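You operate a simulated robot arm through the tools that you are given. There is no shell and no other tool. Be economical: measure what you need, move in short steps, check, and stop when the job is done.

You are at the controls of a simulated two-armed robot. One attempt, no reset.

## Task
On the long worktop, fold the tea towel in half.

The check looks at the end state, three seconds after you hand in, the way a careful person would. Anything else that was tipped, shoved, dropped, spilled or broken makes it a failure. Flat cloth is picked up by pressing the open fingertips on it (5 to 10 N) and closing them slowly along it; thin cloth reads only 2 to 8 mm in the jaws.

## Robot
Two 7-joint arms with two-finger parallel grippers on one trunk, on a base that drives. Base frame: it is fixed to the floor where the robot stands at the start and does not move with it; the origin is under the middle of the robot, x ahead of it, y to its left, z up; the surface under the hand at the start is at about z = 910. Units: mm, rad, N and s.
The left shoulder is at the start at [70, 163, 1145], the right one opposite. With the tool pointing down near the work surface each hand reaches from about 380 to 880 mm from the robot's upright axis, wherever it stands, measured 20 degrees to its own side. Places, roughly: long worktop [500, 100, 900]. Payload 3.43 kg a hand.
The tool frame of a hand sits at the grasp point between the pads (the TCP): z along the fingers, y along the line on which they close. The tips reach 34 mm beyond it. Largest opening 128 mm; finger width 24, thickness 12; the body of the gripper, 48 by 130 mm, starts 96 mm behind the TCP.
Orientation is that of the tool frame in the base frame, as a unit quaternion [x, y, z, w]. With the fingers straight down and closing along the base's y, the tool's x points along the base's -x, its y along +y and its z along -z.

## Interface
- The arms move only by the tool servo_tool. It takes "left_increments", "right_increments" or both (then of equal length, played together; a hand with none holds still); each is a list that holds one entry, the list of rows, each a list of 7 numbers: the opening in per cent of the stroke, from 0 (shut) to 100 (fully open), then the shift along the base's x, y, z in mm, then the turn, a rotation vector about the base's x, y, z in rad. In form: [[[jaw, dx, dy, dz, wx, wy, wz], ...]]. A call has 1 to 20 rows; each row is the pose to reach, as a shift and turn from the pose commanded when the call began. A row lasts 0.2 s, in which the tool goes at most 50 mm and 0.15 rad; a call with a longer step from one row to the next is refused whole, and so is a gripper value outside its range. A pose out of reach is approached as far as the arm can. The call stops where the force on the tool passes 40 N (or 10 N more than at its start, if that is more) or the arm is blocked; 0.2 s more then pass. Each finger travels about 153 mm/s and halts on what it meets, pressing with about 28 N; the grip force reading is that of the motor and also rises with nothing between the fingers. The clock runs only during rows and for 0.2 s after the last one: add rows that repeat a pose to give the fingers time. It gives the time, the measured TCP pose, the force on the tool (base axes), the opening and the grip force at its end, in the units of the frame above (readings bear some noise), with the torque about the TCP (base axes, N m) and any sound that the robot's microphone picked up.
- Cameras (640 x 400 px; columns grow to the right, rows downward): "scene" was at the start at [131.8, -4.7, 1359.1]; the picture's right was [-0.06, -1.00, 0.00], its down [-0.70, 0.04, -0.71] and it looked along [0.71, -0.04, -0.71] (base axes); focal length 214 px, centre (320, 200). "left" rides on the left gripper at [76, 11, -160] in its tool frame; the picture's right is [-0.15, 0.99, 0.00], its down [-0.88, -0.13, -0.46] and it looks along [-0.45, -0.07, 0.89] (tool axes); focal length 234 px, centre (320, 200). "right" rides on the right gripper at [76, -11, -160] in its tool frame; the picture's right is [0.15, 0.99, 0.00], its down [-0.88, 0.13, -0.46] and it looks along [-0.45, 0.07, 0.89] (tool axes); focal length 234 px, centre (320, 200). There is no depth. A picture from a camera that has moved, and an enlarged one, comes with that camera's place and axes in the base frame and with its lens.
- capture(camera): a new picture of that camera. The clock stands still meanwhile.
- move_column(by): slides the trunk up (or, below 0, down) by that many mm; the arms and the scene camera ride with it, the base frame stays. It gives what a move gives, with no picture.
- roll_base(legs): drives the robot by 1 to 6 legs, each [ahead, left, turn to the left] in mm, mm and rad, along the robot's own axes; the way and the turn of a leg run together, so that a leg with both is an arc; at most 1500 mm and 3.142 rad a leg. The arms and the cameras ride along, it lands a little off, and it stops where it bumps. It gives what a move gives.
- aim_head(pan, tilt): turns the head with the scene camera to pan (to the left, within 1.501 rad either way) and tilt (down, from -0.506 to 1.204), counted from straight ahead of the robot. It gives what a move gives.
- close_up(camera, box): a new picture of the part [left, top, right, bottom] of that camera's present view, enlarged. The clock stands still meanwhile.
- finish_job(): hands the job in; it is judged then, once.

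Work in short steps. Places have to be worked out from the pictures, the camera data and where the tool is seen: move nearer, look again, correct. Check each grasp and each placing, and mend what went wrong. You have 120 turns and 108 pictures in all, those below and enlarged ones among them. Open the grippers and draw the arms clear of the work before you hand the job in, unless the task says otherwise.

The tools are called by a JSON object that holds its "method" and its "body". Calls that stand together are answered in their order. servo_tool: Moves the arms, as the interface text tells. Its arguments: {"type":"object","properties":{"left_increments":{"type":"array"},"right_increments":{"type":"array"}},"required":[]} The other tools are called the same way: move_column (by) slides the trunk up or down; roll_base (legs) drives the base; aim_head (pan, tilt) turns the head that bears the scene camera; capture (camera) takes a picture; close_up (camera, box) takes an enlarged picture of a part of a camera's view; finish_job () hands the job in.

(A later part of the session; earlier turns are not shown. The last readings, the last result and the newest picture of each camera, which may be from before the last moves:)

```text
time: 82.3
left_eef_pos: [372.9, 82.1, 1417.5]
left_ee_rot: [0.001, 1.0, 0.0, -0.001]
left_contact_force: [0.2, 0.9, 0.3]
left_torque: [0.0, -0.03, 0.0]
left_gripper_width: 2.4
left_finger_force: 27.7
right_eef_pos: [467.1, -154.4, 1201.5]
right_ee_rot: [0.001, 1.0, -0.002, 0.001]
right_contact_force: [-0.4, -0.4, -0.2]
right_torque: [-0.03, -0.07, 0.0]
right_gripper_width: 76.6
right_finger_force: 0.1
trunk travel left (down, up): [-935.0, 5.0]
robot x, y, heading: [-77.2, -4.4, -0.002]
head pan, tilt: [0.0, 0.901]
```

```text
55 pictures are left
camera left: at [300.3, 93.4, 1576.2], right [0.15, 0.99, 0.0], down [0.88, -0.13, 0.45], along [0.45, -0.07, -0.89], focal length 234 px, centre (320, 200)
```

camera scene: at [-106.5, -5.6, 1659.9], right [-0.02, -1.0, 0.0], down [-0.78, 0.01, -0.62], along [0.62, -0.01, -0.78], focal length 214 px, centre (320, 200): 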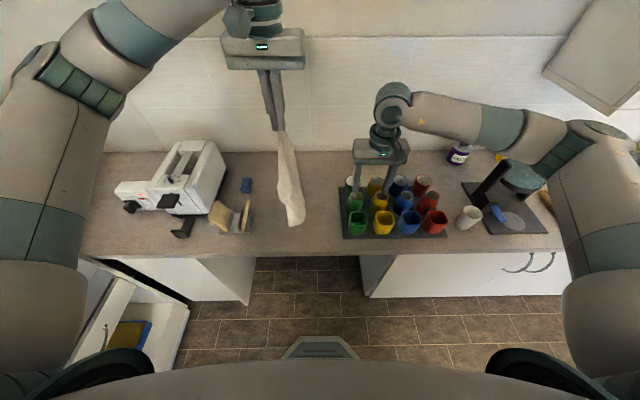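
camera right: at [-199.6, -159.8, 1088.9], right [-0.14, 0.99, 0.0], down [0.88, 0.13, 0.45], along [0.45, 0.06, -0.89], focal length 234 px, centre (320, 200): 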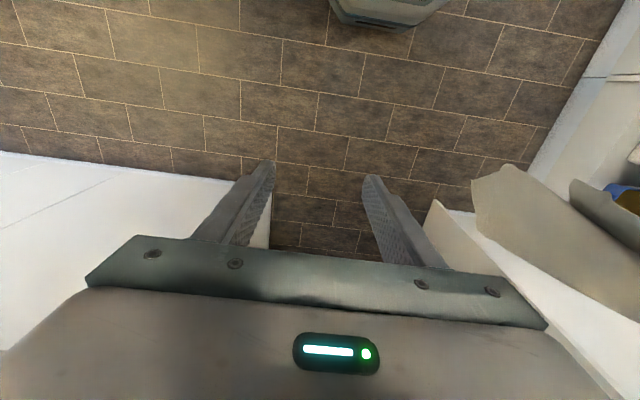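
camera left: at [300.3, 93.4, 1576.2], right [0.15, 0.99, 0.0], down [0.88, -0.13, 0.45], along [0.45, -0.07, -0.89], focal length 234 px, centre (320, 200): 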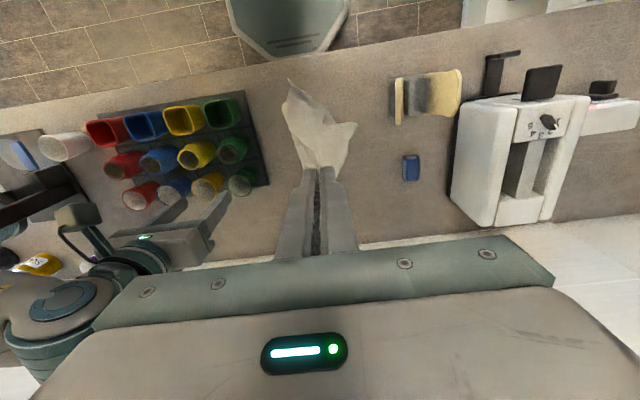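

The towel has opened out somewhat while hanging. I lower it until the tip touches, then lay it with a diagonal forward-and-down stroke.

{"method": "servo_tool", "body": {"left_increments": [[[0, 0, 0, -25, 0, 0, 0], [0, 0, 0, -50, 0, 0, 0], [0, 0, 0, -72, 0, 0, 0], [0, 20, 0, -97, 0, 0, 0], [0, 40, 0, -121, 0, 0, 0], [0, 60, 1, -145, 0, 0, 0], [0, 80, 2, -169, 0, 0, 0], [0, 100, 3, -193, 0, 0, 0], [0, 120, 4, -217, 0, 0, 0], [0, 140, 5, -241, 0, 0, 0], [0, 160, 6, -265, 0, 0, 0], [0, 180, 7, -289, 0, 0, 0], [0, 200, 8, -313, 0, 0, 0], [0, 220, 9, -337, 0, 0, 0], [0, 240, 10, -361, 0, 0, 0], [0, 260, 10, -385, 0, 0, 0], [0, 260, 10, -385, 0, 0, 0]]]}}

{"method": "capture", "body": {"camera": "scene"}}

{"method": "capture", "body": {"camera": "left"}}

```text
time: 85.9
left_eef_pos: [638.7, 92.8, 1029.9]
left_ee_rot: [0.002, 1.0, -0.001, -0.002]
left_contact_force: [-0.2, 0.5, -0.4]
left_torque: [0.0, -0.01, -0.02]
left_gripper_width: 2.9
left_finger_force: 28.0
right_eef_pos: [469.1, -153.3, 1200.2]
right_ee_rot: [0.001, 1.0, -0.002, -0.001]
right_contact_force: [0.5, -0.3, 0.4]
right_torque: [0.03, -0.01, -0.01]
right_gripper_width: 76.6
right_finger_force: 0.0
trunk travel left (down, up): [-935.0, 5.0]
robot x, y, heading: [-80.7, -6.7, -0.01]
head pan, tilt: [0.0, 0.901]
```

```text
54 pictures are left
camera scene: at [47.4, -5.1, 1660.0], right [0.0, -1.0, 0.0], down [-0.78, 0.0, -0.62], along [0.62, 0.0, -0.78], focal length 214 px, centre (320, 200)
```

scene: 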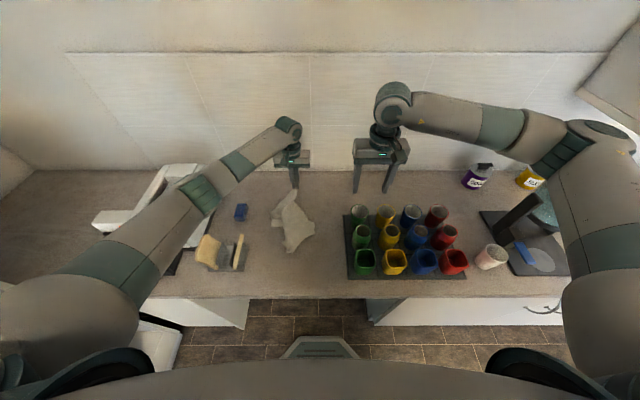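

```text
53 pictures are left
camera left: at [565.1, 103.0, 1190.0], right [0.15, 0.99, 0.0], down [0.88, -0.13, 0.45], along [0.45, -0.07, -0.89], focal length 234 px, centre (320, 200)
```

left: 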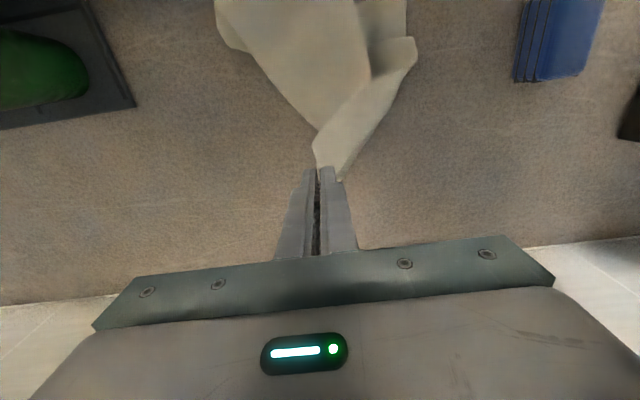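

It is laying down loosely. I finish the stroke, bringing the tips just above the surface.

{"method": "servo_tool", "body": {"left_increments": [[[0, 18, 0, -20, 0, 0, 0], [0, 36, 0, -40, 0, 0, 0], [0, 54, 0, -60, 0, 0, 0], [0, 68, 0, -78, 0, 0, 0], [0, 68, 0, -78, 0, 0, 0]]]}}

{"method": "close_up", "body": {"camera": "scene", "box": [220, 160, 380, 300]}}

```text
time: 87.1
left_eef_pos: [695.3, 95.0, 953.1]
left_ee_rot: [0.001, 1.0, 0.0, -0.002]
left_contact_force: [0.4, -0.7, 0.1]
left_torque: [-0.03, 0.0, 0.0]
left_gripper_width: 2.5
left_finger_force: 28.6
left hand out of reach, approached as far as the arm can: row 4, 5
right_eef_pos: [467.9, -153.2, 1199.6]
right_ee_rot: [0.001, 1.0, -0.003, -0.001]
right_contact_force: [-0.7, -0.5, 0.4]
right_torque: [-0.02, 0.01, -0.01]
right_gripper_width: 76.6
right_finger_force: 0.1
trunk travel left (down, up): [-935.0, 5.0]
robot x, y, heading: [-80.7, -6.8, -0.007]
head pan, tilt: [0.0, 0.901]
```

```text
2.86 times, centred on (300, 230) of scene
camera zoom: at [47.4, -3.8, 1660.0], right [0.0, -1.0, 0.0], down [-0.78, 0.0, -0.62], along [0.62, 0.0, -0.78], focal length 613 px, centre (377, 114)
```

zoom: 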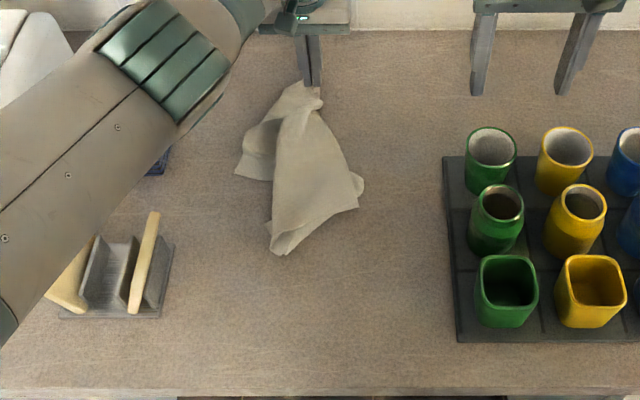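

The towel lies loosely with the left hand still holding one corner at about (690, 95). A tip sits near (412, 131) and other points near (534, 200) and (475, 23). I bring the right wrist camera over for a closer look.

{"method": "servo_tool", "body": {"right_increments": [[[60, -15, 30, -10, 0, 0, 0], [60, -30, 60, -20, 0, 0, 0], [60, -45, 90, -30, 0, 0, 0], [60, -60, 120, -40, 0, 0, 0], [60, -75, 150, -50, 0, 0, 0], [60, -90, 180, -60, 0, 0, 0], [60, -100, 200, -70, 0, 0, 0], [60, -100, 200, -70, 0, 0, 0]]]}}

{"method": "close_up", "body": {"camera": "right", "box": [120, 50, 520, 300]}}

```text
time: 88.9
left_eef_pos: [696.8, 96.1, 953.0]
left_ee_rot: [0.001, 1.0, 0.001, -0.004]
left_contact_force: [-0.1, -0.5, 1.1]
left_torque: [0.0, 0.0, -0.02]
left_gripper_width: 2.6
left_finger_force: 28.5
right_eef_pos: [368.0, 45.5, 1127.7]
right_ee_rot: [0.001, 1.0, -0.002, -0.001]
right_contact_force: [0.7, 0.0, 0.5]
right_torque: [0.01, -0.01, 0.01]
right_gripper_width: 76.6
right_finger_force: 0.0
trunk travel left (down, up): [-935.0, 5.0]
robot x, y, heading: [-80.7, -6.3, -0.003]
head pan, tilt: [0.0, 0.901]
```

```text
1.60 times, centred on (320, 175) of right
camera zoom: at [292.7, 35.7, 1287.3], right [-0.14, 0.99, 0.0], down [0.88, 0.13, 0.45], along [0.45, 0.06, -0.89], focal length 375 px, centre (320, 240)
```

zoom: 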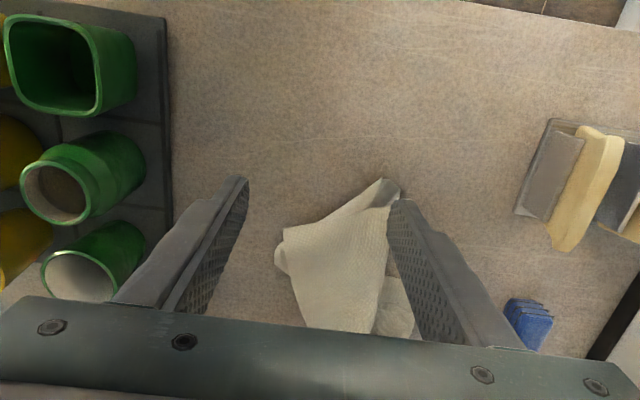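

I'll pinch the near tip with the right hand, about 15 mm inside it at (424, 118).

{"method": "servo_tool", "body": {"right_increments": [[[50, 12, 15, -30, 0, 0, 0], [40, 24, 30, -60, 0, 0, 0], [30, 36, 45, -90, 0, 0, 0], [26, 48, 60, -120, 0, 0, 0], [26, 57, 73, -150, 0, 0, 0], [26, 57, 73, -170, 0, 0, 0], [26, 57, 73, -170, 0, 0, 0]]]}}

{"method": "capture", "body": {"camera": "right"}}

```text
time: 90.5
left_eef_pos: [697.0, 92.9, 955.4]
left_ee_rot: [0.002, 1.0, -0.001, -0.002]
left_contact_force: [1.4, 0.9, 2.8]
left_torque: [-0.05, 0.19, -0.01]
left_gripper_width: 2.9
left_finger_force: 28.0
right_eef_pos: [424.3, 117.1, 959.7]
right_ee_rot: [0.0, 1.0, -0.001, -0.002]
right_contact_force: [-2.1, -1.1, -3.2]
right_torque: [0.13, -0.37, -0.03]
right_gripper_width: 33.5
right_finger_force: 0.1
trunk travel left (down, up): [-935.0, 5.0]
robot x, y, heading: [-77.0, -6.4, -0.002]
head pan, tilt: [0.0, 0.901]
```

```text
50 pictures are left
camera right: at [349.0, 108.1, 1118.4], right [-0.15, 0.99, 0.0], down [0.88, 0.13, 0.45], along [0.45, 0.06, -0.89], focal length 234 px, centre (320, 200)
```

right: 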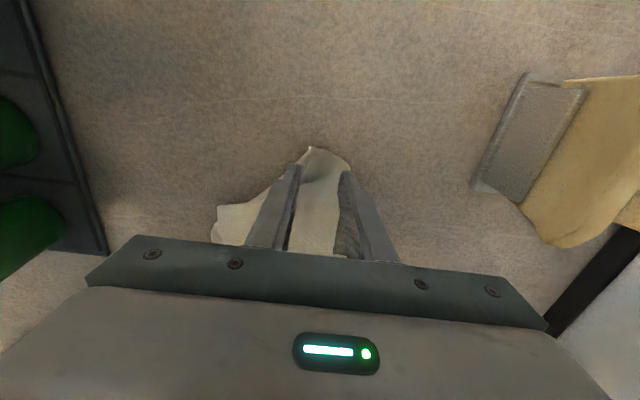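

The small matching forces suggest the right wrist brushes the left forearm. I lift the right a little and shift the left hand outward with its corner.

{"method": "servo_tool", "body": {"right_increments": [[[26, -5, -10, 10, 0, 0, 0], [26, -15, -25, 20, 0, 0, 0], [26, -25, -45, 40, 0, 0, 0], [26, -25, -65, 60, 0, 0, 0], [26, -25, -65, 60, 0, 0, 0], [26, -25, -65, 60, 0, 0, 0], [26, -25, -65, 60, 0, 0, 0]]], "left_increments": [[[0, 0, 0, 0, 0, 0, 0], [0, 0, 0, 5, 0, 0, 0], [0, 0, 0, 10, 0, 0, 0], [0, 0, 25, 10, 0, 0, 0], [0, 0, 50, 10, 0, 0, 0], [0, 0, 75, 5, 0, 0, 0], [0, 0, 75, 0, 0, 0, 0]]]}}

{"method": "capture", "body": {"camera": "scene"}}

```text
time: 92.1
left_eef_pos: [697.0, 169.9, 953.9]
left_ee_rot: [0.001, 1.0, 0.0, -0.002]
left_contact_force: [0.5, 0.4, 0.7]
left_torque: [0.04, 0.03, 0.01]
left_gripper_width: 2.6
left_finger_force: 28.0
right_eef_pos: [400.6, 53.1, 1019.5]
right_ee_rot: [0.0, 1.0, -0.002, -0.001]
right_contact_force: [0.5, -0.1, -0.5]
right_torque: [0.0, 0.02, 0.03]
right_gripper_width: 33.2
right_finger_force: 0.1
trunk travel left (down, up): [-935.0, 5.0]
robot x, y, heading: [-79.0, -8.4, -0.001]
head pan, tilt: [0.0, 0.901]
```

```text
49 pictures are left
camera scene: at [47.8, -6.4, 1659.9], right [0.0, -1.0, 0.0], down [-0.78, 0.0, -0.62], along [0.62, 0.0, -0.78], focal length 214 px, centre (320, 200)
```

scene: 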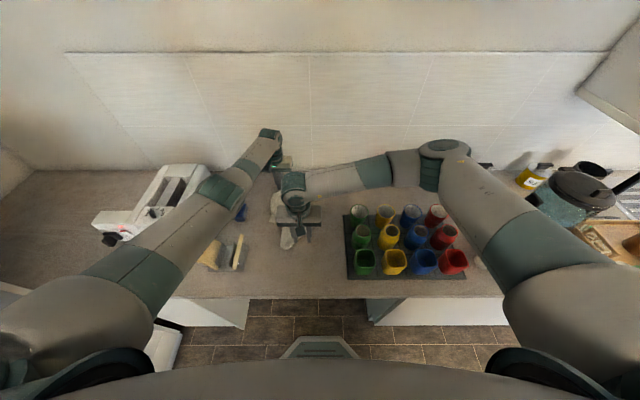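

The arms are now well separated. I look again with the right wrist camera.

{"method": "capture", "body": {"camera": "right"}}

```text
48 pictures are left
camera right: at [324.8, 42.5, 1178.9], right [-0.15, 0.99, 0.0], down [0.88, 0.13, 0.45], along [0.45, 0.06, -0.89], focal length 234 px, centre (320, 200)
```

right: 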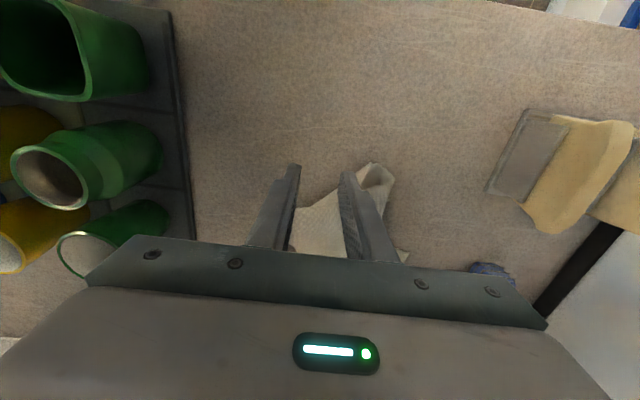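

The tip is still at about (408, 120). I move over it and descend to contact.

{"method": "servo_tool", "body": {"right_increments": [[[26, 8, 20, 0, 0, 0, 0], [26, 16, 45, -10, 0, 0, 0], [26, 23, 68, -30, 0, 0, 0], [26, 23, 68, -60, 0, 0, 0], [26, 23, 68, -68, 0, 0, 0], [26, 23, 68, -71, 0, 0, 0], [26, 23, 68, -71, 0, 0, 0]]]}}

```text
time: 93.7
left_eef_pos: [696.1, 170.9, 952.7]
left_ee_rot: [0.0, 1.0, 0.0, -0.004]
left_contact_force: [0.8, -0.3, 0.3]
left_torque: [-0.02, -0.02, -0.03]
left_gripper_width: 2.7
left_finger_force: 28.0
right_eef_pos: [424.1, 120.7, 949.4]
right_ee_rot: [0.0, 1.0, -0.002, 0.0]
right_contact_force: [-0.2, 0.1, 0.8]
right_torque: [-0.01, 0.03, 0.02]
right_gripper_width: 33.2
right_finger_force: 0.1
trunk travel left (down, up): [-935.0, 5.0]
robot x, y, heading: [-79.3, -5.2, -0.006]
head pan, tilt: [0.0, 0.901]
```

{"method": "servo_tool", "body": {"right_increments": [[[26, 0, 0, -2, 0, 0, 0], [26, 0, 0, -4, 0, 0, 0], [26, 0, 0, -5.5, 0, 0, 0], [26, 0, 0, -5.5, 0, 0, 0]]]}}

```text
time: 94.7
left_eef_pos: [693.8, 169.5, 956.3]
left_ee_rot: [0.001, 1.0, 0.0, -0.002]
left_contact_force: [0.4, 0.5, -0.1]
left_torque: [0.02, 0.02, -0.01]
left_gripper_width: 2.6
left_finger_force: 27.5
right_eef_pos: [423.1, 121.3, 945.5]
right_ee_rot: [0.001, 1.0, -0.001, 0.002]
right_contact_force: [2.3, -2.1, 33.8]
right_torque: [-0.46, -0.04, -0.02]
right_gripper_width: 32.9
right_finger_force: 0.1
trunk travel left (down, up): [-935.0, 5.0]
robot x, y, heading: [-83.2, -4.9, -0.004]
head pan, tilt: [0.0, 0.901]
```

The press is too hard at 34 N, so I ease up 1.5 mm and close slowly.

{"method": "servo_tool", "body": {"right_increments": [[[26, 0, 0, 1.6, 0, 0, 0], [24, 0, 0, 1.6, 0, 0, 0], [22, 0, 0, 1.6, 0, 0, 0], [20, 0, 0, 1.6, 0, 0, 0], [18, 0, 0, 1.6, 0, 0, 0], [16, 0, 0, 1.6, 0, 0, 0], [14, 0, 0, 1.6, 0, 0, 0], [12, 0, 0, 1.6, 0, 0, 0], [10, 0, 0, 1.6, 0, 0, 0], [8, 0, 0, 1.6, 0, 0, 0], [6, 0, 0, 1.6, 0, 0, 0], [4, 0, 0, 1.6, 0, 0, 0], [2, 0, 0, 1.6, 0, 0, 0], [0, 0, 0, 1.6, 0, 0, 0], [0, 0, 0, 1.6, 0, 0, 0]]]}}

{"method": "capture", "body": {"camera": "right"}}

```text
time: 97.9
left_eef_pos: [694.1, 170.1, 954.8]
left_ee_rot: [0.002, 1.0, -0.001, -0.001]
left_contact_force: [0.4, 0.5, 0.2]
left_torque: [0.01, 0.02, -0.01]
left_gripper_width: 2.7
left_finger_force: 28.0
right_eef_pos: [422.1, 120.5, 947.5]
right_ee_rot: [0.001, 1.0, -0.001, -0.001]
right_contact_force: [0.0, -2.9, 30.1]
right_torque: [-0.14, 0.06, 0.01]
right_gripper_width: 4.7
right_finger_force: 28.2
trunk travel left (down, up): [-935.0, 5.0]
robot x, y, heading: [-77.9, -5.8, -0.003]
head pan, tilt: [0.0, 0.901]
```

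```text
47 pictures are left
camera right: at [346.2, 110.1, 1105.5], right [-0.15, 0.99, 0.0], down [0.88, 0.13, 0.46], along [0.45, 0.06, -0.89], focal length 234 px, centre (320, 200)
```

right: 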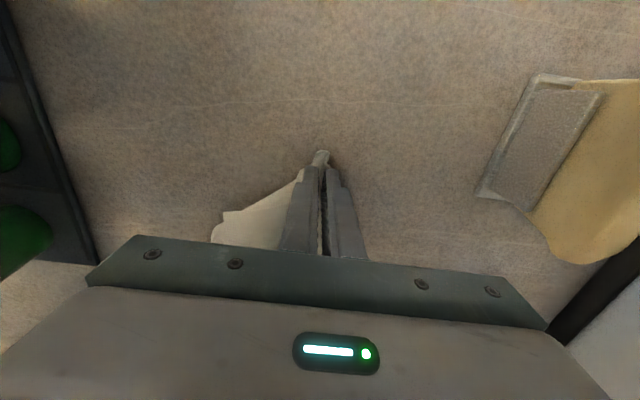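

Gripped at 4.7 mm, possibly two layers. I lift both hands slightly and pull the right away until the cloth is taut to see how far it goes.

{"method": "servo_tool", "body": {"right_increments": [[[0, 0, 0, 20, 0, 0, 0], [0, 0, 0, 50, 0, 0, 0], [0, 0, 0, 90, 0, 0, 0], [0, -10, -5, 130, 0, 0, 0], [0, -20, -8, 150, 0, 0, 0], [0, -30, -10, 150, 0, 0, 0], [0, -40, -12, 150, 0, 0, 0], [0, -40, -12, 150, 0, 0, 0]]], "left_increments": [[[0, 0, 0, 20, 0, 0, 0], [0, 0, 0, 50, 0, 0, 0], [0, 0, 0, 90, 0, 0, 0], [0, 0, 0, 130, 0, 0, 0], [0, 0, 0, 150, 0, 0, 0], [0, 0, 0, 150, 0, 0, 0], [0, 0, 0, 150, 0, 0, 0], [0, 0, 0, 150, 0, 0, 0]]]}}

{"method": "close_up", "body": {"camera": "scene", "box": [200, 120, 400, 300]}}

{"method": "capture", "body": {"camera": "left"}}

```text
time: 99.7
left_eef_pos: [696.0, 170.0, 1103.4]
left_ee_rot: [0.001, 1.0, -0.001, -0.003]
left_contact_force: [-2.4, -0.6, 0.0]
left_torque: [0.03, 0.06, -0.04]
left_gripper_width: 2.9
left_finger_force: 28.4
right_eef_pos: [384.2, 109.8, 1095.1]
right_ee_rot: [0.001, 1.0, -0.002, -0.001]
right_contact_force: [1.1, 0.0, -0.2]
right_torque: [0.0, -0.06, 0.01]
right_gripper_width: 3.3
right_finger_force: 28.1
trunk travel left (down, up): [-935.0, 5.0]
robot x, y, heading: [-80.6, -6.6, -0.005]
head pan, tilt: [0.0, 0.901]
```

```text
2.22 times, centred on (300, 210) of scene
camera zoom: at [47.5, -5.4, 1660.0], right [0.0, -1.0, 0.0], down [-0.78, 0.0, -0.62], along [0.62, 0.0, -0.78], focal length 477 px, centre (364, 178)
```

zoom: 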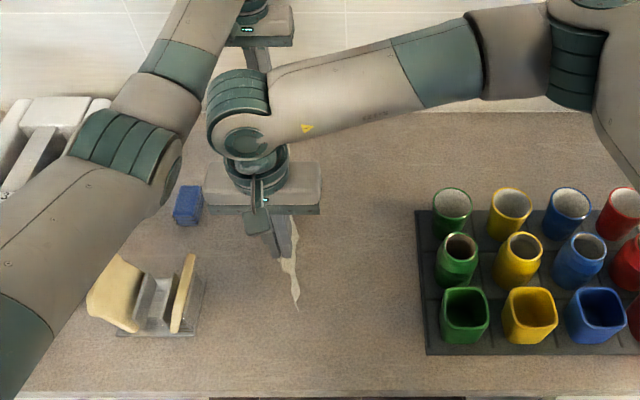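

```text
45 pictures are left
camera left: at [622.9, 180.8, 1263.2], right [0.15, 0.99, 0.0], down [0.88, -0.13, 0.45], along [0.45, -0.07, -0.89], focal length 234 px, centre (320, 200)
```

left: 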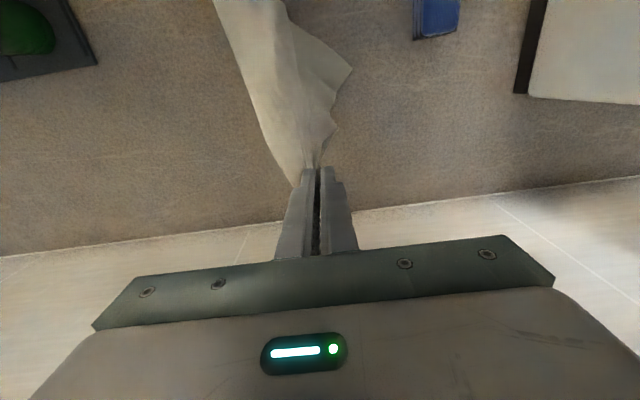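

The pull went taut at about 318 mm between grips, so the hands hold the two ends of a long edge (357 mm). I lift both so the towel hangs free; next I'll rotate the edge to lie along y.

{"method": "servo_tool", "body": {"right_increments": [[[0, 0, 0, 30, 0, 0, 0], [0, 0, 0, 60, 0, 0, 0], [0, 0, 0, 90, 0, 0, 0], [0, 0, 0, 120, 0, 0, 0], [0, 0, 0, 120, 0, 0, 0]]], "left_increments": [[[0, 0, 0, 30, 0, 0, 0], [0, 0, 0, 60, 0, 0, 0], [0, 0, 0, 90, 0, 0, 0], [0, 0, 0, 120, 0, 0, 0], [0, 0, 0, 120, 0, 0, 0]]]}}

{"method": "servo_tool", "body": {"left_increments": [[[0, -2.8, 16.5, 0, 0, 0, 0.115], [0, -7.8, 32.4, 0, 0, 0, 0.23], [0, -14.5, 47.3, 0, 0, 0, 0.345], [0, -23.1, 61.3, 0, 0, 0, 0.46], [0, -33.3, 74, 0, 0, 0, 0.575], [0, -45.2, 85.1, 0, 0, 0, 0.69], [0, -58.3, 94.6, 0, 0, 0, 0.805], [0, -72.5, 102.4, 0, 0, 0, 0.92], [0, -87.8, 108, 0, 0, 0, 1.035], [0, -103.6, 112, 0, 0, 0, 1.15], [0, -120, 114, 0, 0, 0, 1.265], [0, -136, 114, 0, 0, 0, 1.38], [0, -136, 114, 0, 0, 0, 1.38]]], "right_increments": [[[0, 6.2, -19, 0, 0, 0, 0.115], [0, 14.4, -37.4, 0, 0, 0, 0.23], [0, 24.5, -55, 0, 0, 0, 0.345], [0, 36.5, -71.3, 0, 0, 0, 0.46], [0, 50.1, -86.5, 0, 0, 0, 0.575], [0, 65.2, -100, 0, 0, 0, 0.69], [0, 81.7, -112.2, 0, 0, 0, 0.805], [0, 99.3, -122.4, 0, 0, 0, 0.92], [0, 117.8, -130.8, 0, 0, 0, 1.035], [0, 137, -137, 0, 0, 0, 1.15], [0, 156.8, -141.5, 0, 0, 0, 1.265], [0, 176, -143.7, 0, 0, 0, 1.38], [0, 176, -143.7, 0, 0, 0, 1.38]]]}}

{"method": "capture", "body": {"camera": "scene"}}

```text
time: 100.9
left_eef_pos: [696.6, 168.2, 1221.8]
left_ee_rot: [0.002, 1.0, 0.0, -0.004]
left_contact_force: [-2.1, -0.1, -0.3]
left_torque: [-0.02, 0.06, -0.07]
left_gripper_width: 2.9
left_finger_force: 27.9
right_eef_pos: [383.0, 109.6, 1215.0]
right_ee_rot: [0.002, 1.0, -0.002, 0.0]
right_contact_force: [2.1, 0.2, 0.0]
right_torque: [-0.01, -0.04, 0.02]
right_gripper_width: 3.2
right_finger_force: 28.4
trunk travel left (down, up): [-935.0, 5.0]
robot x, y, heading: [-74.8, -4.5, -0.003]
head pan, tilt: [0.0, 0.901]
```

```text
time: 103.7
left_eef_pos: [559.1, 284.5, 1223.2]
left_ee_rot: [-0.636, 0.772, -0.001, -0.002]
left_contact_force: [0.4, -0.6, -0.4]
left_torque: [-0.03, -0.03, -0.06]
left_gripper_width: 2.8
left_finger_force: 28.0
right_eef_pos: [523.4, -28.6, 1214.6]
right_ee_rot: [-0.544, 0.839, -0.002, 0.0]
right_contact_force: [-0.9, -0.1, 0.7]
right_torque: [-0.01, 0.01, -0.03]
right_gripper_width: 3.2
right_finger_force: 28.1
right hand out of reach, approached as far as the arm can: row 11, 12, 13
trunk travel left (down, up): [-935.0, 5.0]
robot x, y, heading: [-78.5, -6.6, -0.002]
head pan, tilt: [0.0, 0.901]
```

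```text
44 pictures are left
camera scene: at [48.4, -5.5, 1659.9], right [0.0, -1.0, 0.0], down [-0.78, 0.0, -0.62], along [0.62, 0.0, -0.78], focal length 214 px, centre (320, 200)
```

scene: 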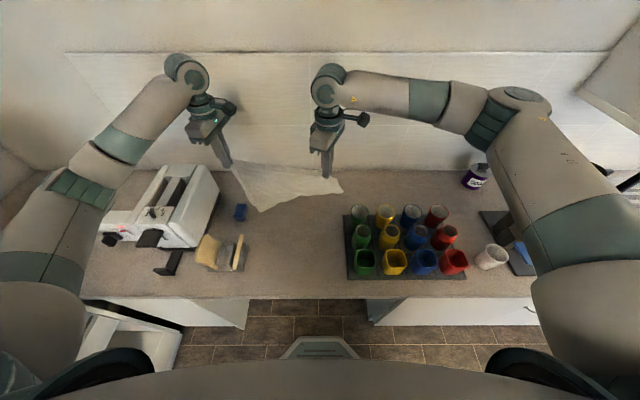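

The towel now hangs as a sheet between the hands. I take a close-up to judge its shape.

{"method": "close_up", "body": {"camera": "scene", "box": [190, 120, 370, 240]}}

```text
3.33 times, centred on (280, 180) of scene
camera zoom: at [48.4, -5.5, 1659.9], right [0.0, -1.0, 0.0], down [-0.78, 0.0, -0.62], along [0.62, 0.0, -0.78], focal length 715 px, centre (453, 267)
```

zoom: 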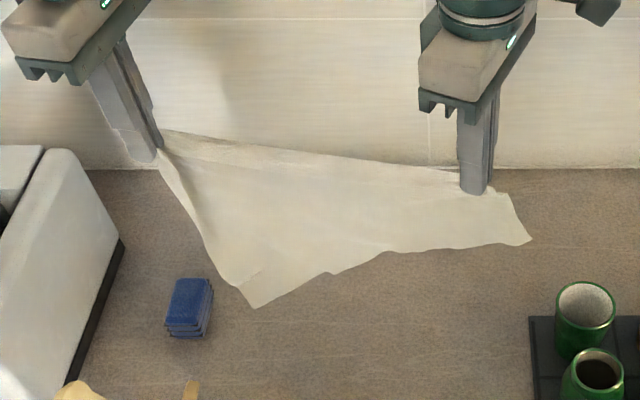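

Seen from the front, the right grip holds two layers, with a flap folded behind. Laying the sheet down while drawing toward the robot will leave that flap on top. I drive forward a bit and move the hands to the far side.

{"method": "roll_base", "body": {"legs": [[78, 0, 0]]}}

{"method": "servo_tool", "body": {"left_increments": [[[0, 15, -5, 0, 0, 0, 0], [0, 30, -10, 0, 0, 0, 0], [0, 45, -15, 0, 0, 0, 0], [0, 50, -15, 0, 0, 0, 0], [0, 50, -15, 0, 0, 0, 0]]], "right_increments": [[[0, 22, -5, 0, 0, 0, 0], [0, 44, -10, 0, 0, 0, 0], [0, 66, -15, 0, 0, 0, 0], [0, 85, -15, 0, 0, 0, 0], [0, 85, -15, 0, 0, 0, 0]]]}}

{"method": "capture", "body": {"camera": "scene"}}

```text
time: 104.8
left_eef_pos: [627.7, 283.2, 1228.0]
left_ee_rot: [-0.635, 0.772, -0.004, 0.0]
left_contact_force: [-0.5, -0.1, 0.1]
left_torque: [-0.02, -0.05, -0.05]
left_gripper_width: 2.5
left_finger_force: 28.1
right_eef_pos: [591.4, -29.2, 1218.4]
right_ee_rot: [-0.544, 0.839, -0.003, 0.004]
right_contact_force: [0.0, 1.7, 0.5]
right_torque: [0.03, -0.1, -0.02]
right_gripper_width: 3.0
right_finger_force: 27.6
trunk travel left (down, up): [-935.0, 5.0]
robot x, y, heading: [-1.3, -6.2, -0.007]
head pan, tilt: [0.0, 0.901]
```

```text
time: 106.0
left_eef_pos: [684.3, 269.3, 1224.4]
left_ee_rot: [-0.635, 0.773, -0.003, -0.001]
left_contact_force: [-0.4, -0.4, 0.2]
left_torque: [-0.03, -0.03, -0.04]
left_gripper_width: 2.7
left_finger_force: 28.0
right_eef_pos: [608.2, -29.8, 1216.4]
right_ee_rot: [-0.543, 0.84, -0.002, 0.001]
right_contact_force: [0.5, 0.7, -1.3]
right_torque: [0.05, -0.03, -0.07]
right_gripper_width: 2.8
right_finger_force: 28.7
right hand out of reach, approached as far as the arm can: row 1, 2, 3, 4, 5
trunk travel left (down, up): [-935.0, 5.0]
robot x, y, heading: [-3.0, -4.3, -0.005]
head pan, tilt: [0.0, 0.901]
```

```text
42 pictures are left
camera scene: at [121.8, -5.5, 1660.1], right [0.0, -1.0, 0.0], down [-0.78, 0.0, -0.62], along [0.62, 0.0, -0.78], focal length 214 px, centre (320, 200)
```

scene: 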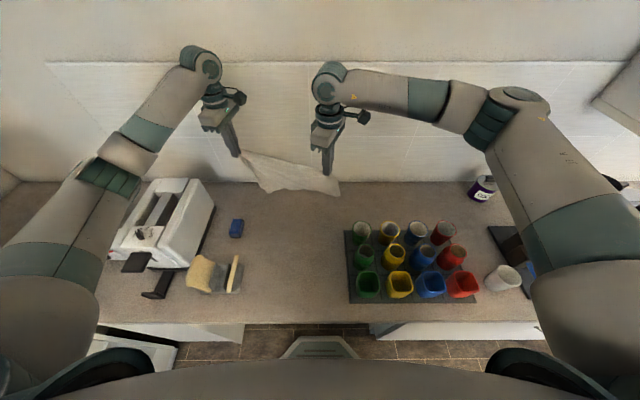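

The right wrist's yaw is limiting its reach, so I unwind it by 0.6 rad while bringing it level with the left.

{"method": "servo_tool", "body": {"right_increments": [[[0, 5, 0, 0, 0, 0, -0.12], [0, 15, 0, 0, 0, 0, -0.24], [0, 30, -3, 0, 0, 0, -0.36], [0, 45, -6, 0, 0, 0, -0.48], [0, 60, -8, 0, 0, 0, -0.6], [0, 70, -10, 0, 0, 0, -0.6], [0, 70, -10, 0, 0, 0, -0.6]]]}}

{"method": "capture", "body": {"camera": "scene"}}

```text
time: 107.6
left_eef_pos: [686.3, 268.1, 1223.5]
left_ee_rot: [-0.635, 0.772, -0.002, -0.002]
left_contact_force: [-0.3, -0.7, -0.4]
left_torque: [-0.05, 0.0, -0.04]
left_gripper_width: 2.6
left_finger_force: 28.0
right_eef_pos: [680.6, -39.8, 1215.2]
right_ee_rot: [-0.271, 0.963, -0.002, -0.001]
right_contact_force: [0.2, 0.5, -0.6]
right_torque: [0.01, -0.01, 0.06]
right_gripper_width: 3.0
right_finger_force: 27.8
trunk travel left (down, up): [-935.0, 5.0]
robot x, y, heading: [-1.4, -2.2, -0.012]
head pan, tilt: [0.0, 0.901]
```

```text
41 pictures are left
camera scene: at [124.2, -5.5, 1659.9], right [0.0, -1.0, 0.0], down [-0.78, 0.0, -0.62], along [0.62, 0.0, -0.78], focal length 214 px, centre (320, 200)
```

scene: 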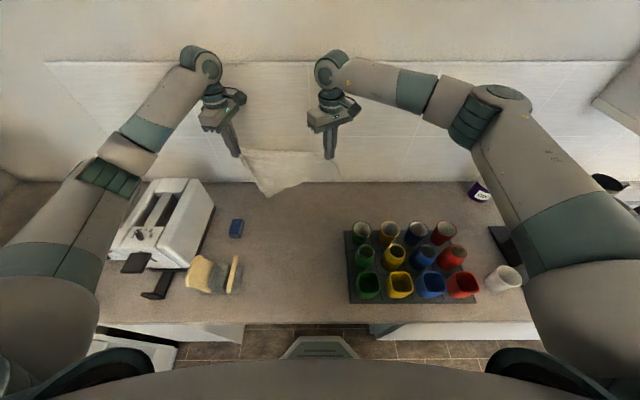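

Both hands are level at x≈683. I now lay the sheet: down until the bottom touches, then a diagonal stroke toward the robot.

{"method": "servo_tool", "body": {"left_increments": [[[0, 0, 0, -20, 0, 0, 0], [0, 0, 0, -38, 0, 0, 0], [0, -17, -2, -56, 0, 0, 0], [0, -34, -4, -73, 0, 0, 0], [0, -51, -6, -90, 0, 0, 0], [0, -68, -8, -107, 0, 0, 0], [0, -85, -10, -124, 0, 0, 0], [0, -102, -12, -140, 0, 0, 0], [0, -119, -14, -156, 0, 0, 0], [0, -136, -16, -172, 0, 0, 0], [0, -153, -18, -187, 0, 0, 0], [0, -170, -20, -202, 0, 0, 0], [0, -187, -22, -217, 0, 0, 0], [0, -204, -24, -232, 0, 0, 0], [0, -221, -26, -247, 0, 0, 0], [0, -236, -28, -260, 0, 0, 0], [0, -236, -28, -260, 0, 0, 0]]], "right_increments": [[[0, 0, 0, -20, 0, 0, 0], [0, 0, 0, -38, 0, 0, 0], [0, -17, -2, -56, 0, 0, 0], [0, -34, -4, -73, 0, 0, 0], [0, -51, -6, -90, 0, 0, 0], [0, -68, -8, -107, 0, 0, 0], [0, -85, -10, -124, 0, 0, 0], [0, -102, -12, -140, 0, 0, 0], [0, -119, -14, -156, 0, 0, 0], [0, -136, -16, -172, 0, 0, 0], [0, -153, -18, -187, 0, 0, 0], [0, -170, -20, -202, 0, 0, 0], [0, -187, -22, -217, 0, 0, 0], [0, -204, -24, -232, 0, 0, 0], [0, -221, -24, -247, 0, 0, 0], [0, -236, -24, -256, 0, 0, 0], [0, -236, -24, -256, 0, 0, 0]]]}}

{"method": "close_up", "body": {"camera": "scene", "box": [180, 130, 400, 300]}}

```text
time: 111.2
left_eef_pos: [447.3, 240.6, 963.1]
left_ee_rot: [-0.635, 0.772, -0.003, -0.002]
left_contact_force: [0.6, -0.1, -0.3]
left_torque: [-0.02, 0.03, -0.03]
left_gripper_width: 2.6
left_finger_force: 28.6
right_eef_pos: [443.7, -62.7, 960.1]
right_ee_rot: [-0.27, 0.963, -0.001, -0.002]
right_contact_force: [0.5, 0.7, 0.0]
right_torque: [0.01, 0.01, 0.04]
right_gripper_width: 3.2
right_finger_force: 28.1
trunk travel left (down, up): [-935.0, 5.0]
robot x, y, heading: [-0.9, -6.5, -0.008]
head pan, tilt: [0.0, 0.901]
```

```text
2.35 times, centred on (290, 215) of scene
camera zoom: at [124.5, -5.5, 1659.9], right [0.0, -1.0, 0.0], down [-0.78, 0.0, -0.62], along [0.62, 0.0, -0.78], focal length 505 px, centre (391, 165)
```

zoom: 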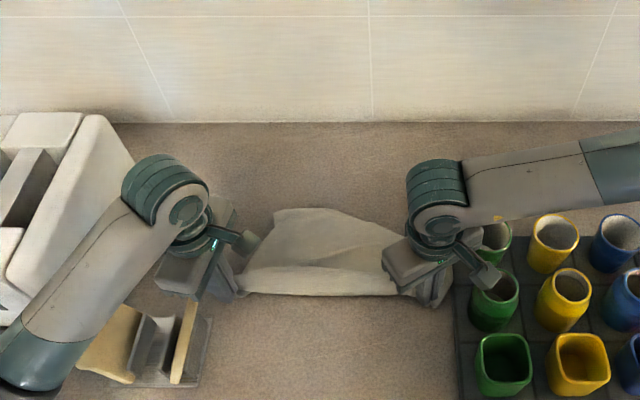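

The sheet is mostly laid. I lower the last ~14 mm, open gently and lift straight up.

{"method": "servo_tool", "body": {"left_increments": [[[0, -8, 0, -7, 0, 0, 0], [0, -15, 0, -13, 0, 0, 0], [6, -15, 0, -13, 0, 0, 0], [12, -15, 0, -13, 0, 0, 0], [16, -15, 0, -13, 0, 0, 0], [16, -15, 0, -5, 0, 0, 0], [16, -15, 0, 10, 0, 0, 0], [16, -15, 0, 35, 0, 0, 0], [16, -15, 0, 80, 0, 0, 0], [16, -15, 0, 130, 0, 0, 0], [16, -15, 0, 170, 0, 0, 0]]], "right_increments": [[[0, -8, 0, -7, 0, 0, 0], [0, -15, 0, -11, 0, 0, 0], [6, -15, 0, -11, 0, 0, 0], [12, -15, 0, -11, 0, 0, 0], [16, -15, 0, -11, 0, 0, 0], [16, -15, 0, -5, 0, 0, 0], [16, -15, 0, 10, 0, 0, 0], [16, -15, 0, 35, 0, 0, 0], [16, -15, 0, 80, 0, 0, 0], [16, -15, 0, 130, 0, 0, 0], [16, -15, 0, 170, 0, 0, 0]]]}}

{"method": "close_up", "body": {"camera": "scene", "box": [180, 130, 400, 300]}}

```text
time: 113.6
left_eef_pos: [431.3, 240.4, 1136.1]
left_ee_rot: [-0.635, 0.773, -0.001, -0.002]
left_contact_force: [0.0, 1.0, 0.0]
left_torque: [0.03, -0.02, -0.01]
left_gripper_width: 20.6
left_finger_force: 0.1
right_eef_pos: [426.7, -63.4, 1129.7]
right_ee_rot: [-0.271, 0.963, -0.002, -0.001]
right_contact_force: [0.7, 0.1, 0.2]
right_torque: [0.02, 0.0, -0.02]
right_gripper_width: 20.7
right_finger_force: 0.0
trunk travel left (down, up): [-935.0, 5.0]
robot x, y, heading: [0.1, -6.5, -0.001]
head pan, tilt: [0.0, 0.901]
```

```text
2.35 times, centred on (290, 215) of scene
camera zoom: at [123.6, -5.6, 1659.8], right [0.0, -1.0, 0.0], down [-0.78, 0.0, -0.62], along [0.62, 0.0, -0.78], focal length 505 px, centre (391, 165)
```

zoom: 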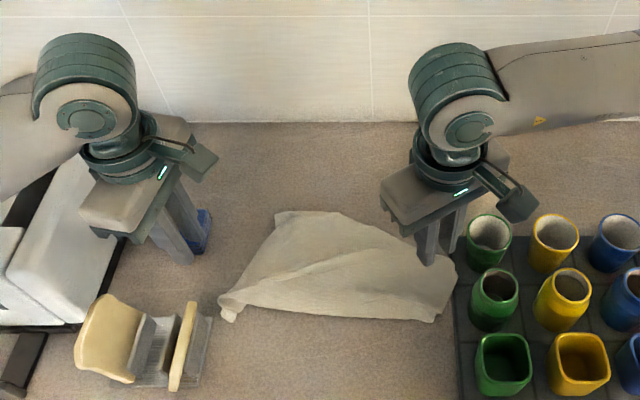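

Released cleanly. I raise both hands out of the view for a full look.

{"method": "servo_tool", "body": {"left_increments": [[[16, -10, 10, 40, 0, 0, 0], [16, -20, 20, 80, 0, 0, 0], [16, -40, 50, 110, 0, 0, 0], [16, -60, 80, 130, 0, 0, 0], [16, -60, 110, 150, 0, 0, 0], [16, -60, 110, 150, 0, 0, 0]]], "right_increments": [[[16, 0, -10, 40, 0, 0, 0.1], [16, 0, -40, 70, 0, 0, 0.0], [16, 0, -80, 90, 0, 0, -0.1], [16, 0, -120, 110, 0, 0, -0.2], [16, 0, -150, 130, 0, 0, -0.3], [16, 0, -150, 150, 0, 0, -0.4]]]}}

{"method": "close_up", "body": {"camera": "scene", "box": [220, 170, 380, 300]}}

```text
time: 115.0
left_eef_pos: [374.6, 350.5, 1282.7]
left_ee_rot: [-0.635, 0.772, -0.002, -0.003]
left_contact_force: [-1.2, 0.3, 0.0]
left_torque: [-0.03, 0.02, 0.01]
left_gripper_width: 20.4
left_finger_force: 0.1
right_eef_pos: [430.3, -212.0, 1281.3]
right_ee_rot: [-0.073, 0.997, -0.002, -0.001]
right_contact_force: [0.5, 0.1, -1.2]
right_torque: [0.01, 0.0, -0.03]
right_gripper_width: 20.5
right_finger_force: 0.0
trunk travel left (down, up): [-935.0, 5.0]
robot x, y, heading: [-0.4, -4.1, -0.002]
head pan, tilt: [0.0, 0.901]
```

```text
3.08 times, centred on (300, 235) of scene
camera zoom: at [125.3, -5.1, 1659.8], right [0.0, -1.0, 0.0], down [-0.78, 0.0, -0.62], along [0.62, 0.0, -0.78], focal length 660 px, centre (382, 92)
```

zoom: 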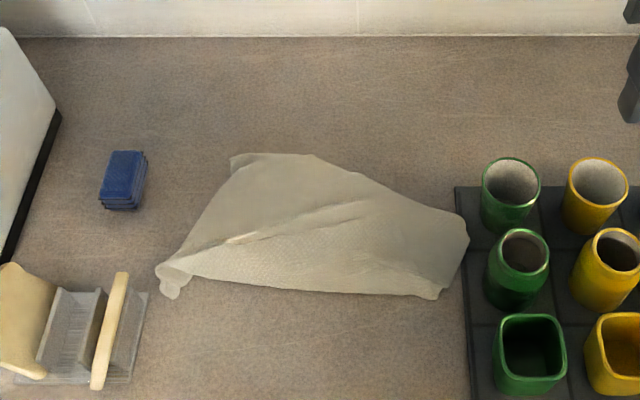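

I zoom in more on the towel to understand the crease lines.

{"method": "close_up", "body": {"camera": "scene", "box": [255, 200, 345, 256]}}

```text
7.11 times, centred on (300, 228) of scene
camera zoom: at [125.3, -5.1, 1659.8], right [0.0, -1.0, 0.0], down [-0.78, 0.0, -0.62], along [0.62, 0.0, -0.78], focal length 1525 px, centre (462, 1)
```

zoom: 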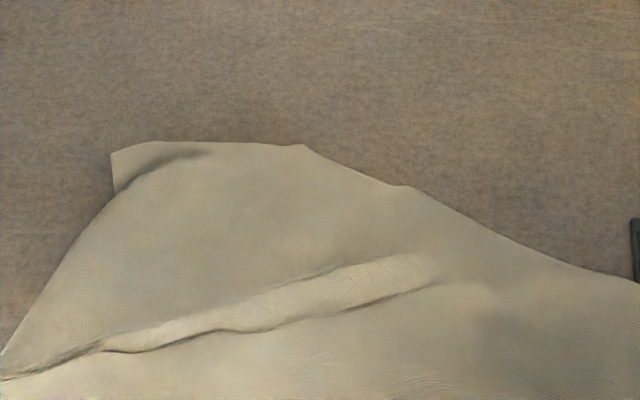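

The far-right corner C is folded underneath, and there is a pleat in the middle. Regripping the two near corners A (430, 251) and N (415, −69) in single layers and lifting will let the sheet hang flat. I bring both hands above those corners.

{"method": "servo_tool", "body": {"left_increments": [[[20, 6, -12, 0, 0, 0, -0.138], [20, 12, -24, 0, 0, 0, -0.276], [20, 18, -36, 0, 0, 0, -0.414], [24, 24, -48, 0, 0, 0, -0.552], [24, 30, -60, 0, 0, 0, -0.69], [24, 36, -72, 0, 0, 0, -0.828], [24, 42, -84, 0, 0, 0, -0.966], [24, 50, -96, -20, 0, 0, -1.104], [24, 58, -108, -50, 0, 0, -1.242], [24, 62, -118, -90, 0, 0, -1.38], [24, 62, -118, -135, 0, 0, -1.38], [24, 62, -118, -180, 0, 0, -1.38], [24, 62, -118, -225, 0, 0, -1.38], [24, 62, -118, -225, 0, 0, -1.38]]], "right_increments": [[[20, 0, 20, 0, 0, 0, -0.07], [20, 0, 40, 0, 0, 0, -0.146], [24, 0, 60, 0, 0, 0, -0.146], [24, 0, 80, 0, 0, 0, -0.146], [24, 0, 100, 0, 0, 0, -0.146], [24, -2, 120, 0, 0, 0, -0.146], [24, -4, 140, -10, 0, 0, -0.146], [24, -5, 155, -30, 0, 0, -0.146], [24, -5, 162, -60, 0, 0, -0.146], [24, -5, 162, -100, 0, 0, -0.146], [24, -5, 162, -140, 0, 0, -0.146], [24, -5, 162, -180, 0, 0, -0.146], [24, -5, 162, -225, 0, 0, -0.146], [24, -5, 162, -225, 0, 0, -0.146]]]}}

{"method": "capture", "body": {"camera": "left"}}

{"method": "capture", "body": {"camera": "right"}}

```text
time: 118.0
left_eef_pos: [435.7, 232.0, 1056.7]
left_ee_rot: [0.002, 1.0, -0.001, -0.002]
left_contact_force: [-0.2, 0.2, 0.2]
left_torque: [0.02, 0.0, 0.02]
left_gripper_width: 30.7
left_finger_force: 0.0
right_eef_pos: [423.2, -51.4, 1054.0]
right_ee_rot: [-0.001, 1.0, -0.002, 0.0]
right_contact_force: [-0.6, 0.0, -0.4]
right_torque: [0.02, 0.0, 0.01]
right_gripper_width: 30.6
right_finger_force: 0.0
trunk travel left (down, up): [-935.0, 5.0]
robot x, y, heading: [-0.5, -5.9, -0.003]
head pan, tilt: [0.0, 0.901]
```

```text
36 pictures are left
camera left: at [362.8, 243.7, 1217.3], right [0.15, 0.99, 0.0], down [0.88, -0.13, 0.45], along [0.45, -0.07, -0.89], focal length 234 px, centre (320, 200)
```

left: 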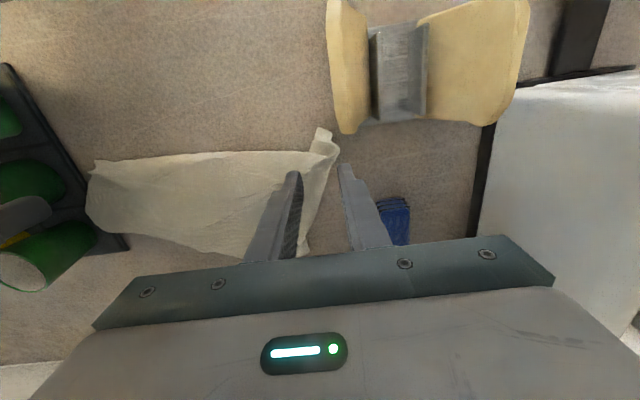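

```text
35 pictures are left
camera right: at [348.8, -61.9, 1214.4], right [-0.15, 0.99, 0.0], down [0.88, 0.13, 0.45], along [0.45, 0.06, -0.89], focal length 234 px, centre (320, 200)
```

right: 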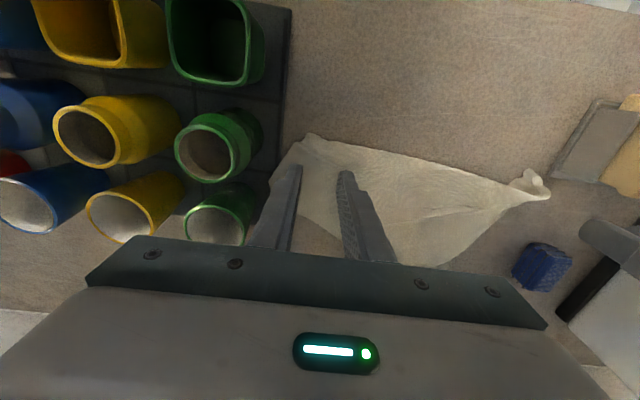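

The corners are confirmed: A's curled tip at about (419, 241) and N at (411, −65). I descend both to near contact.

{"method": "servo_tool", "body": {"left_increments": [[[26, -5, 5, -35, 0, 0, 0], [26, -5, 5, -70, 0, 0, 0], [26, -5, 5, -98, 0, 0, 0], [26, -5, 5, -106, 0, 0, 0], [26, -5, 5, -106, 0, 0, 0]]], "right_increments": [[[24, 0, 0, -35, 0, 0, 0], [24, 0, 0, -70, 0, 0, 0], [24, 0, 0, -96, 0, 0, 0], [24, 0, 0, -104, 0, 0, 0], [24, 0, 0, -104, 0, 0, 0]]]}}

```text
time: 119.2
left_eef_pos: [431.0, 237.6, 954.3]
left_ee_rot: [0.002, 1.0, -0.001, -0.003]
left_contact_force: [0.6, 0.1, 0.3]
left_torque: [-0.04, 0.0, 0.0]
left_gripper_width: 32.9
left_finger_force: 0.1
right_eef_pos: [423.9, -50.9, 950.8]
right_ee_rot: [-0.001, 1.0, -0.002, 0.0]
right_contact_force: [-0.9, 0.1, 0.0]
right_torque: [0.02, -0.02, -0.01]
right_gripper_width: 30.8
right_finger_force: 0.1
trunk travel left (down, up): [-935.0, 5.0]
robot x, y, heading: [-5.9, -2.8, -0.004]
head pan, tilt: [0.0, 0.901]
```

{"method": "servo_tool", "body": {"left_increments": [[[26, 0, 0, -3, 0, 0, 0], [26, 0, 0, -6, 0, 0, 0], [26, 0, 0, -8.5, 0, 0, 0], [26, 0, 0, -8.5, 0, 0, 0]]], "right_increments": [[[24, 0, 0, -2, 0, 0, 0], [24, 0, 0, -4, 0, 0, 0], [24, 0, 0, -6, 0, 0, 0], [24, 0, 0, -6, 0, 0, 0]]]}}

```text
time: 120.2
left_eef_pos: [431.0, 236.5, 946.0]
left_ee_rot: [0.002, 1.0, -0.001, -0.002]
left_contact_force: [0.7, -0.2, 8.3]
left_torque: [-0.07, -0.11, 0.03]
left_gripper_width: 33.5
left_finger_force: 0.1
right_eef_pos: [422.8, -50.2, 946.9]
right_ee_rot: [-0.002, 1.0, -0.001, 0.001]
right_contact_force: [0.7, -1.3, 11.9]
right_torque: [0.18, -0.02, -0.02]
right_gripper_width: 30.6
right_finger_force: 0.2
trunk travel left (down, up): [-935.0, 5.0]
robot x, y, heading: [2.3, -4.2, -0.002]
head pan, tilt: [0.0, 0.901]
```

Forces are good at 8 and 12 N. I close both slowly.

{"method": "servo_tool", "body": {"left_increments": [[[24, 0, 0, -0.3, 0, 0, 0], [22, 0, 0, -0.3, 0, 0, 0], [20, 0, 0, -0.3, 0, 0, 0], [18, 0, 0, -0.3, 0, 0, 0], [16, 0, 0, -0.3, 0, 0, 0], [14, 0, 0, -0.3, 0, 0, 0], [12, 0, 0, -0.3, 0, 0, 0], [10, 0, 0, -0.3, 0, 0, 0], [8, 0, 0, -0.3, 0, 0, 0], [6, 0, 0, -0.3, 0, 0, 0], [4, 0, 0, -0.3, 0, 0, 0], [2, 0, 0, -0.3, 0, 0, 0], [0, 0, 0, -0.3, 0, 0, 0], [0, 0, 0, -0.3, 0, 0, 0], [0, 0, 0, -0.3, 0, 0, 0]]], "right_increments": [[[24, 0, 0, 0, 0, 0, 0], [22, 0, 0, 0, 0, 0, 0], [20, 0, 0, 0, 0, 0, 0], [18, 0, 0, 0, 0, 0, 0], [16, 0, 0, 0, 0, 0, 0], [14, 0, 0, 0, 0, 0, 0], [12, 0, 0, 0, 0, 0, 0], [10, 0, 0, 0, 0, 0, 0], [8, 0, 0, 0, 0, 0, 0], [6, 0, 0, 0, 0, 0, 0], [4, 0, 0, 0, 0, 0, 0], [2, 0, 0, 0, 0, 0, 0], [0, 0, 0, 0, 0, 0, 0], [0, 0, 0, 0, 0, 0, 0], [0, 0, 0, 0, 0, 0, 0]]]}}

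```text
time: 123.4
left_eef_pos: [428.6, 235.6, 945.4]
left_ee_rot: [0.002, 1.0, -0.001, -0.002]
left_contact_force: [0.0, -7.1, 15.4]
left_torque: [-0.31, -0.21, -0.08]
left_gripper_width: 4.3
left_finger_force: 27.8
right_eef_pos: [421.9, -50.2, 945.0]
right_ee_rot: [-0.001, 1.0, -0.001, 0.001]
right_contact_force: [-0.7, 6.4, 21.7]
right_torque: [0.31, 0.06, 0.02]
right_gripper_width: 7.0
right_finger_force: 28.2
trunk travel left (down, up): [-935.0, 5.0]
robot x, y, heading: [-3.3, -4.2, -0.003]
head pan, tilt: [0.0, 0.901]
```

Both hands grip, but the right reads 7 mm, perhaps including the folded-under layer. I relax the tension and lift to see how it hangs.

{"method": "servo_tool", "body": {"left_increments": [[[0, 0, -4, 10, 0, 0, 0], [0, 0, -4, 45, 0, 0, 0], [0, 0, -4, 90, 0, 0, 0], [0, 15, -4, 135, 0, 0, 0], [0, 30, -4, 180, 0, 0, 0], [0, 45, -4, 220, 0, 0, 0], [0, 60, -4, 260, 0, 0, 0], [0, 60, -4, 260, 0, 0, 0], [0, 60, -4, 260, 0, 0, 0]]], "right_increments": [[[0, 0, 4, 10, 0, 0, 0], [0, 0, 4, 45, 0, 0, 0], [0, 0, 4, 90, 0, 0, 0], [0, 15, 4, 135, 0, 0, 0], [0, 30, 4, 180, 0, 0, 0], [0, 45, 4, 220, 0, 0, 0], [0, 60, 4, 260, 0, 0, 0], [0, 60, 4, 260, 0, 0, 0], [0, 60, 4, 260, 0, 0, 0]]]}}

{"method": "close_up", "body": {"camera": "scene", "box": [180, 100, 400, 280]}}

```text
time: 125.4
left_eef_pos: [489.4, 233.7, 1205.0]
left_ee_rot: [0.001, 1.0, 0.0, -0.003]
left_contact_force: [0.4, -1.2, 0.1]
left_torque: [-0.04, -0.02, -0.02]
left_gripper_width: 4.2
left_finger_force: 28.4
right_eef_pos: [485.1, -47.8, 1208.2]
right_ee_rot: [-0.001, 1.0, -0.002, 0.0]
right_contact_force: [0.6, 1.1, -0.5]
right_torque: [0.04, 0.02, 0.0]
right_gripper_width: 6.3
right_finger_force: 28.0
trunk travel left (down, up): [-935.0, 5.0]
robot x, y, heading: [-1.8, -2.2, -0.002]
head pan, tilt: [0.0, 0.901]
```

```text
2.22 times, centred on (290, 190) of scene
camera zoom: at [123.8, -5.4, 1660.0], right [0.0, -1.0, 0.0], down [-0.78, 0.0, -0.62], along [0.62, 0.0, -0.78], focal length 477 px, centre (387, 222)
```

zoom: 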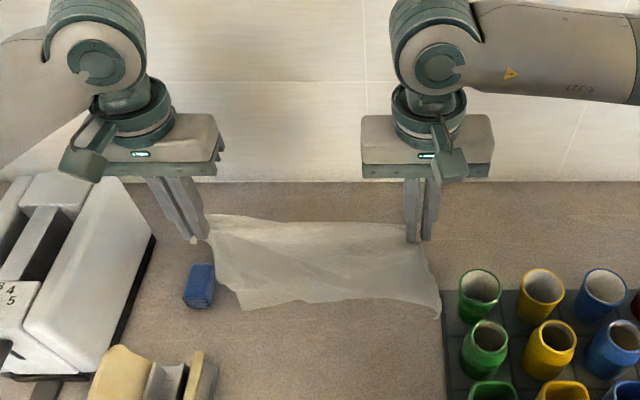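

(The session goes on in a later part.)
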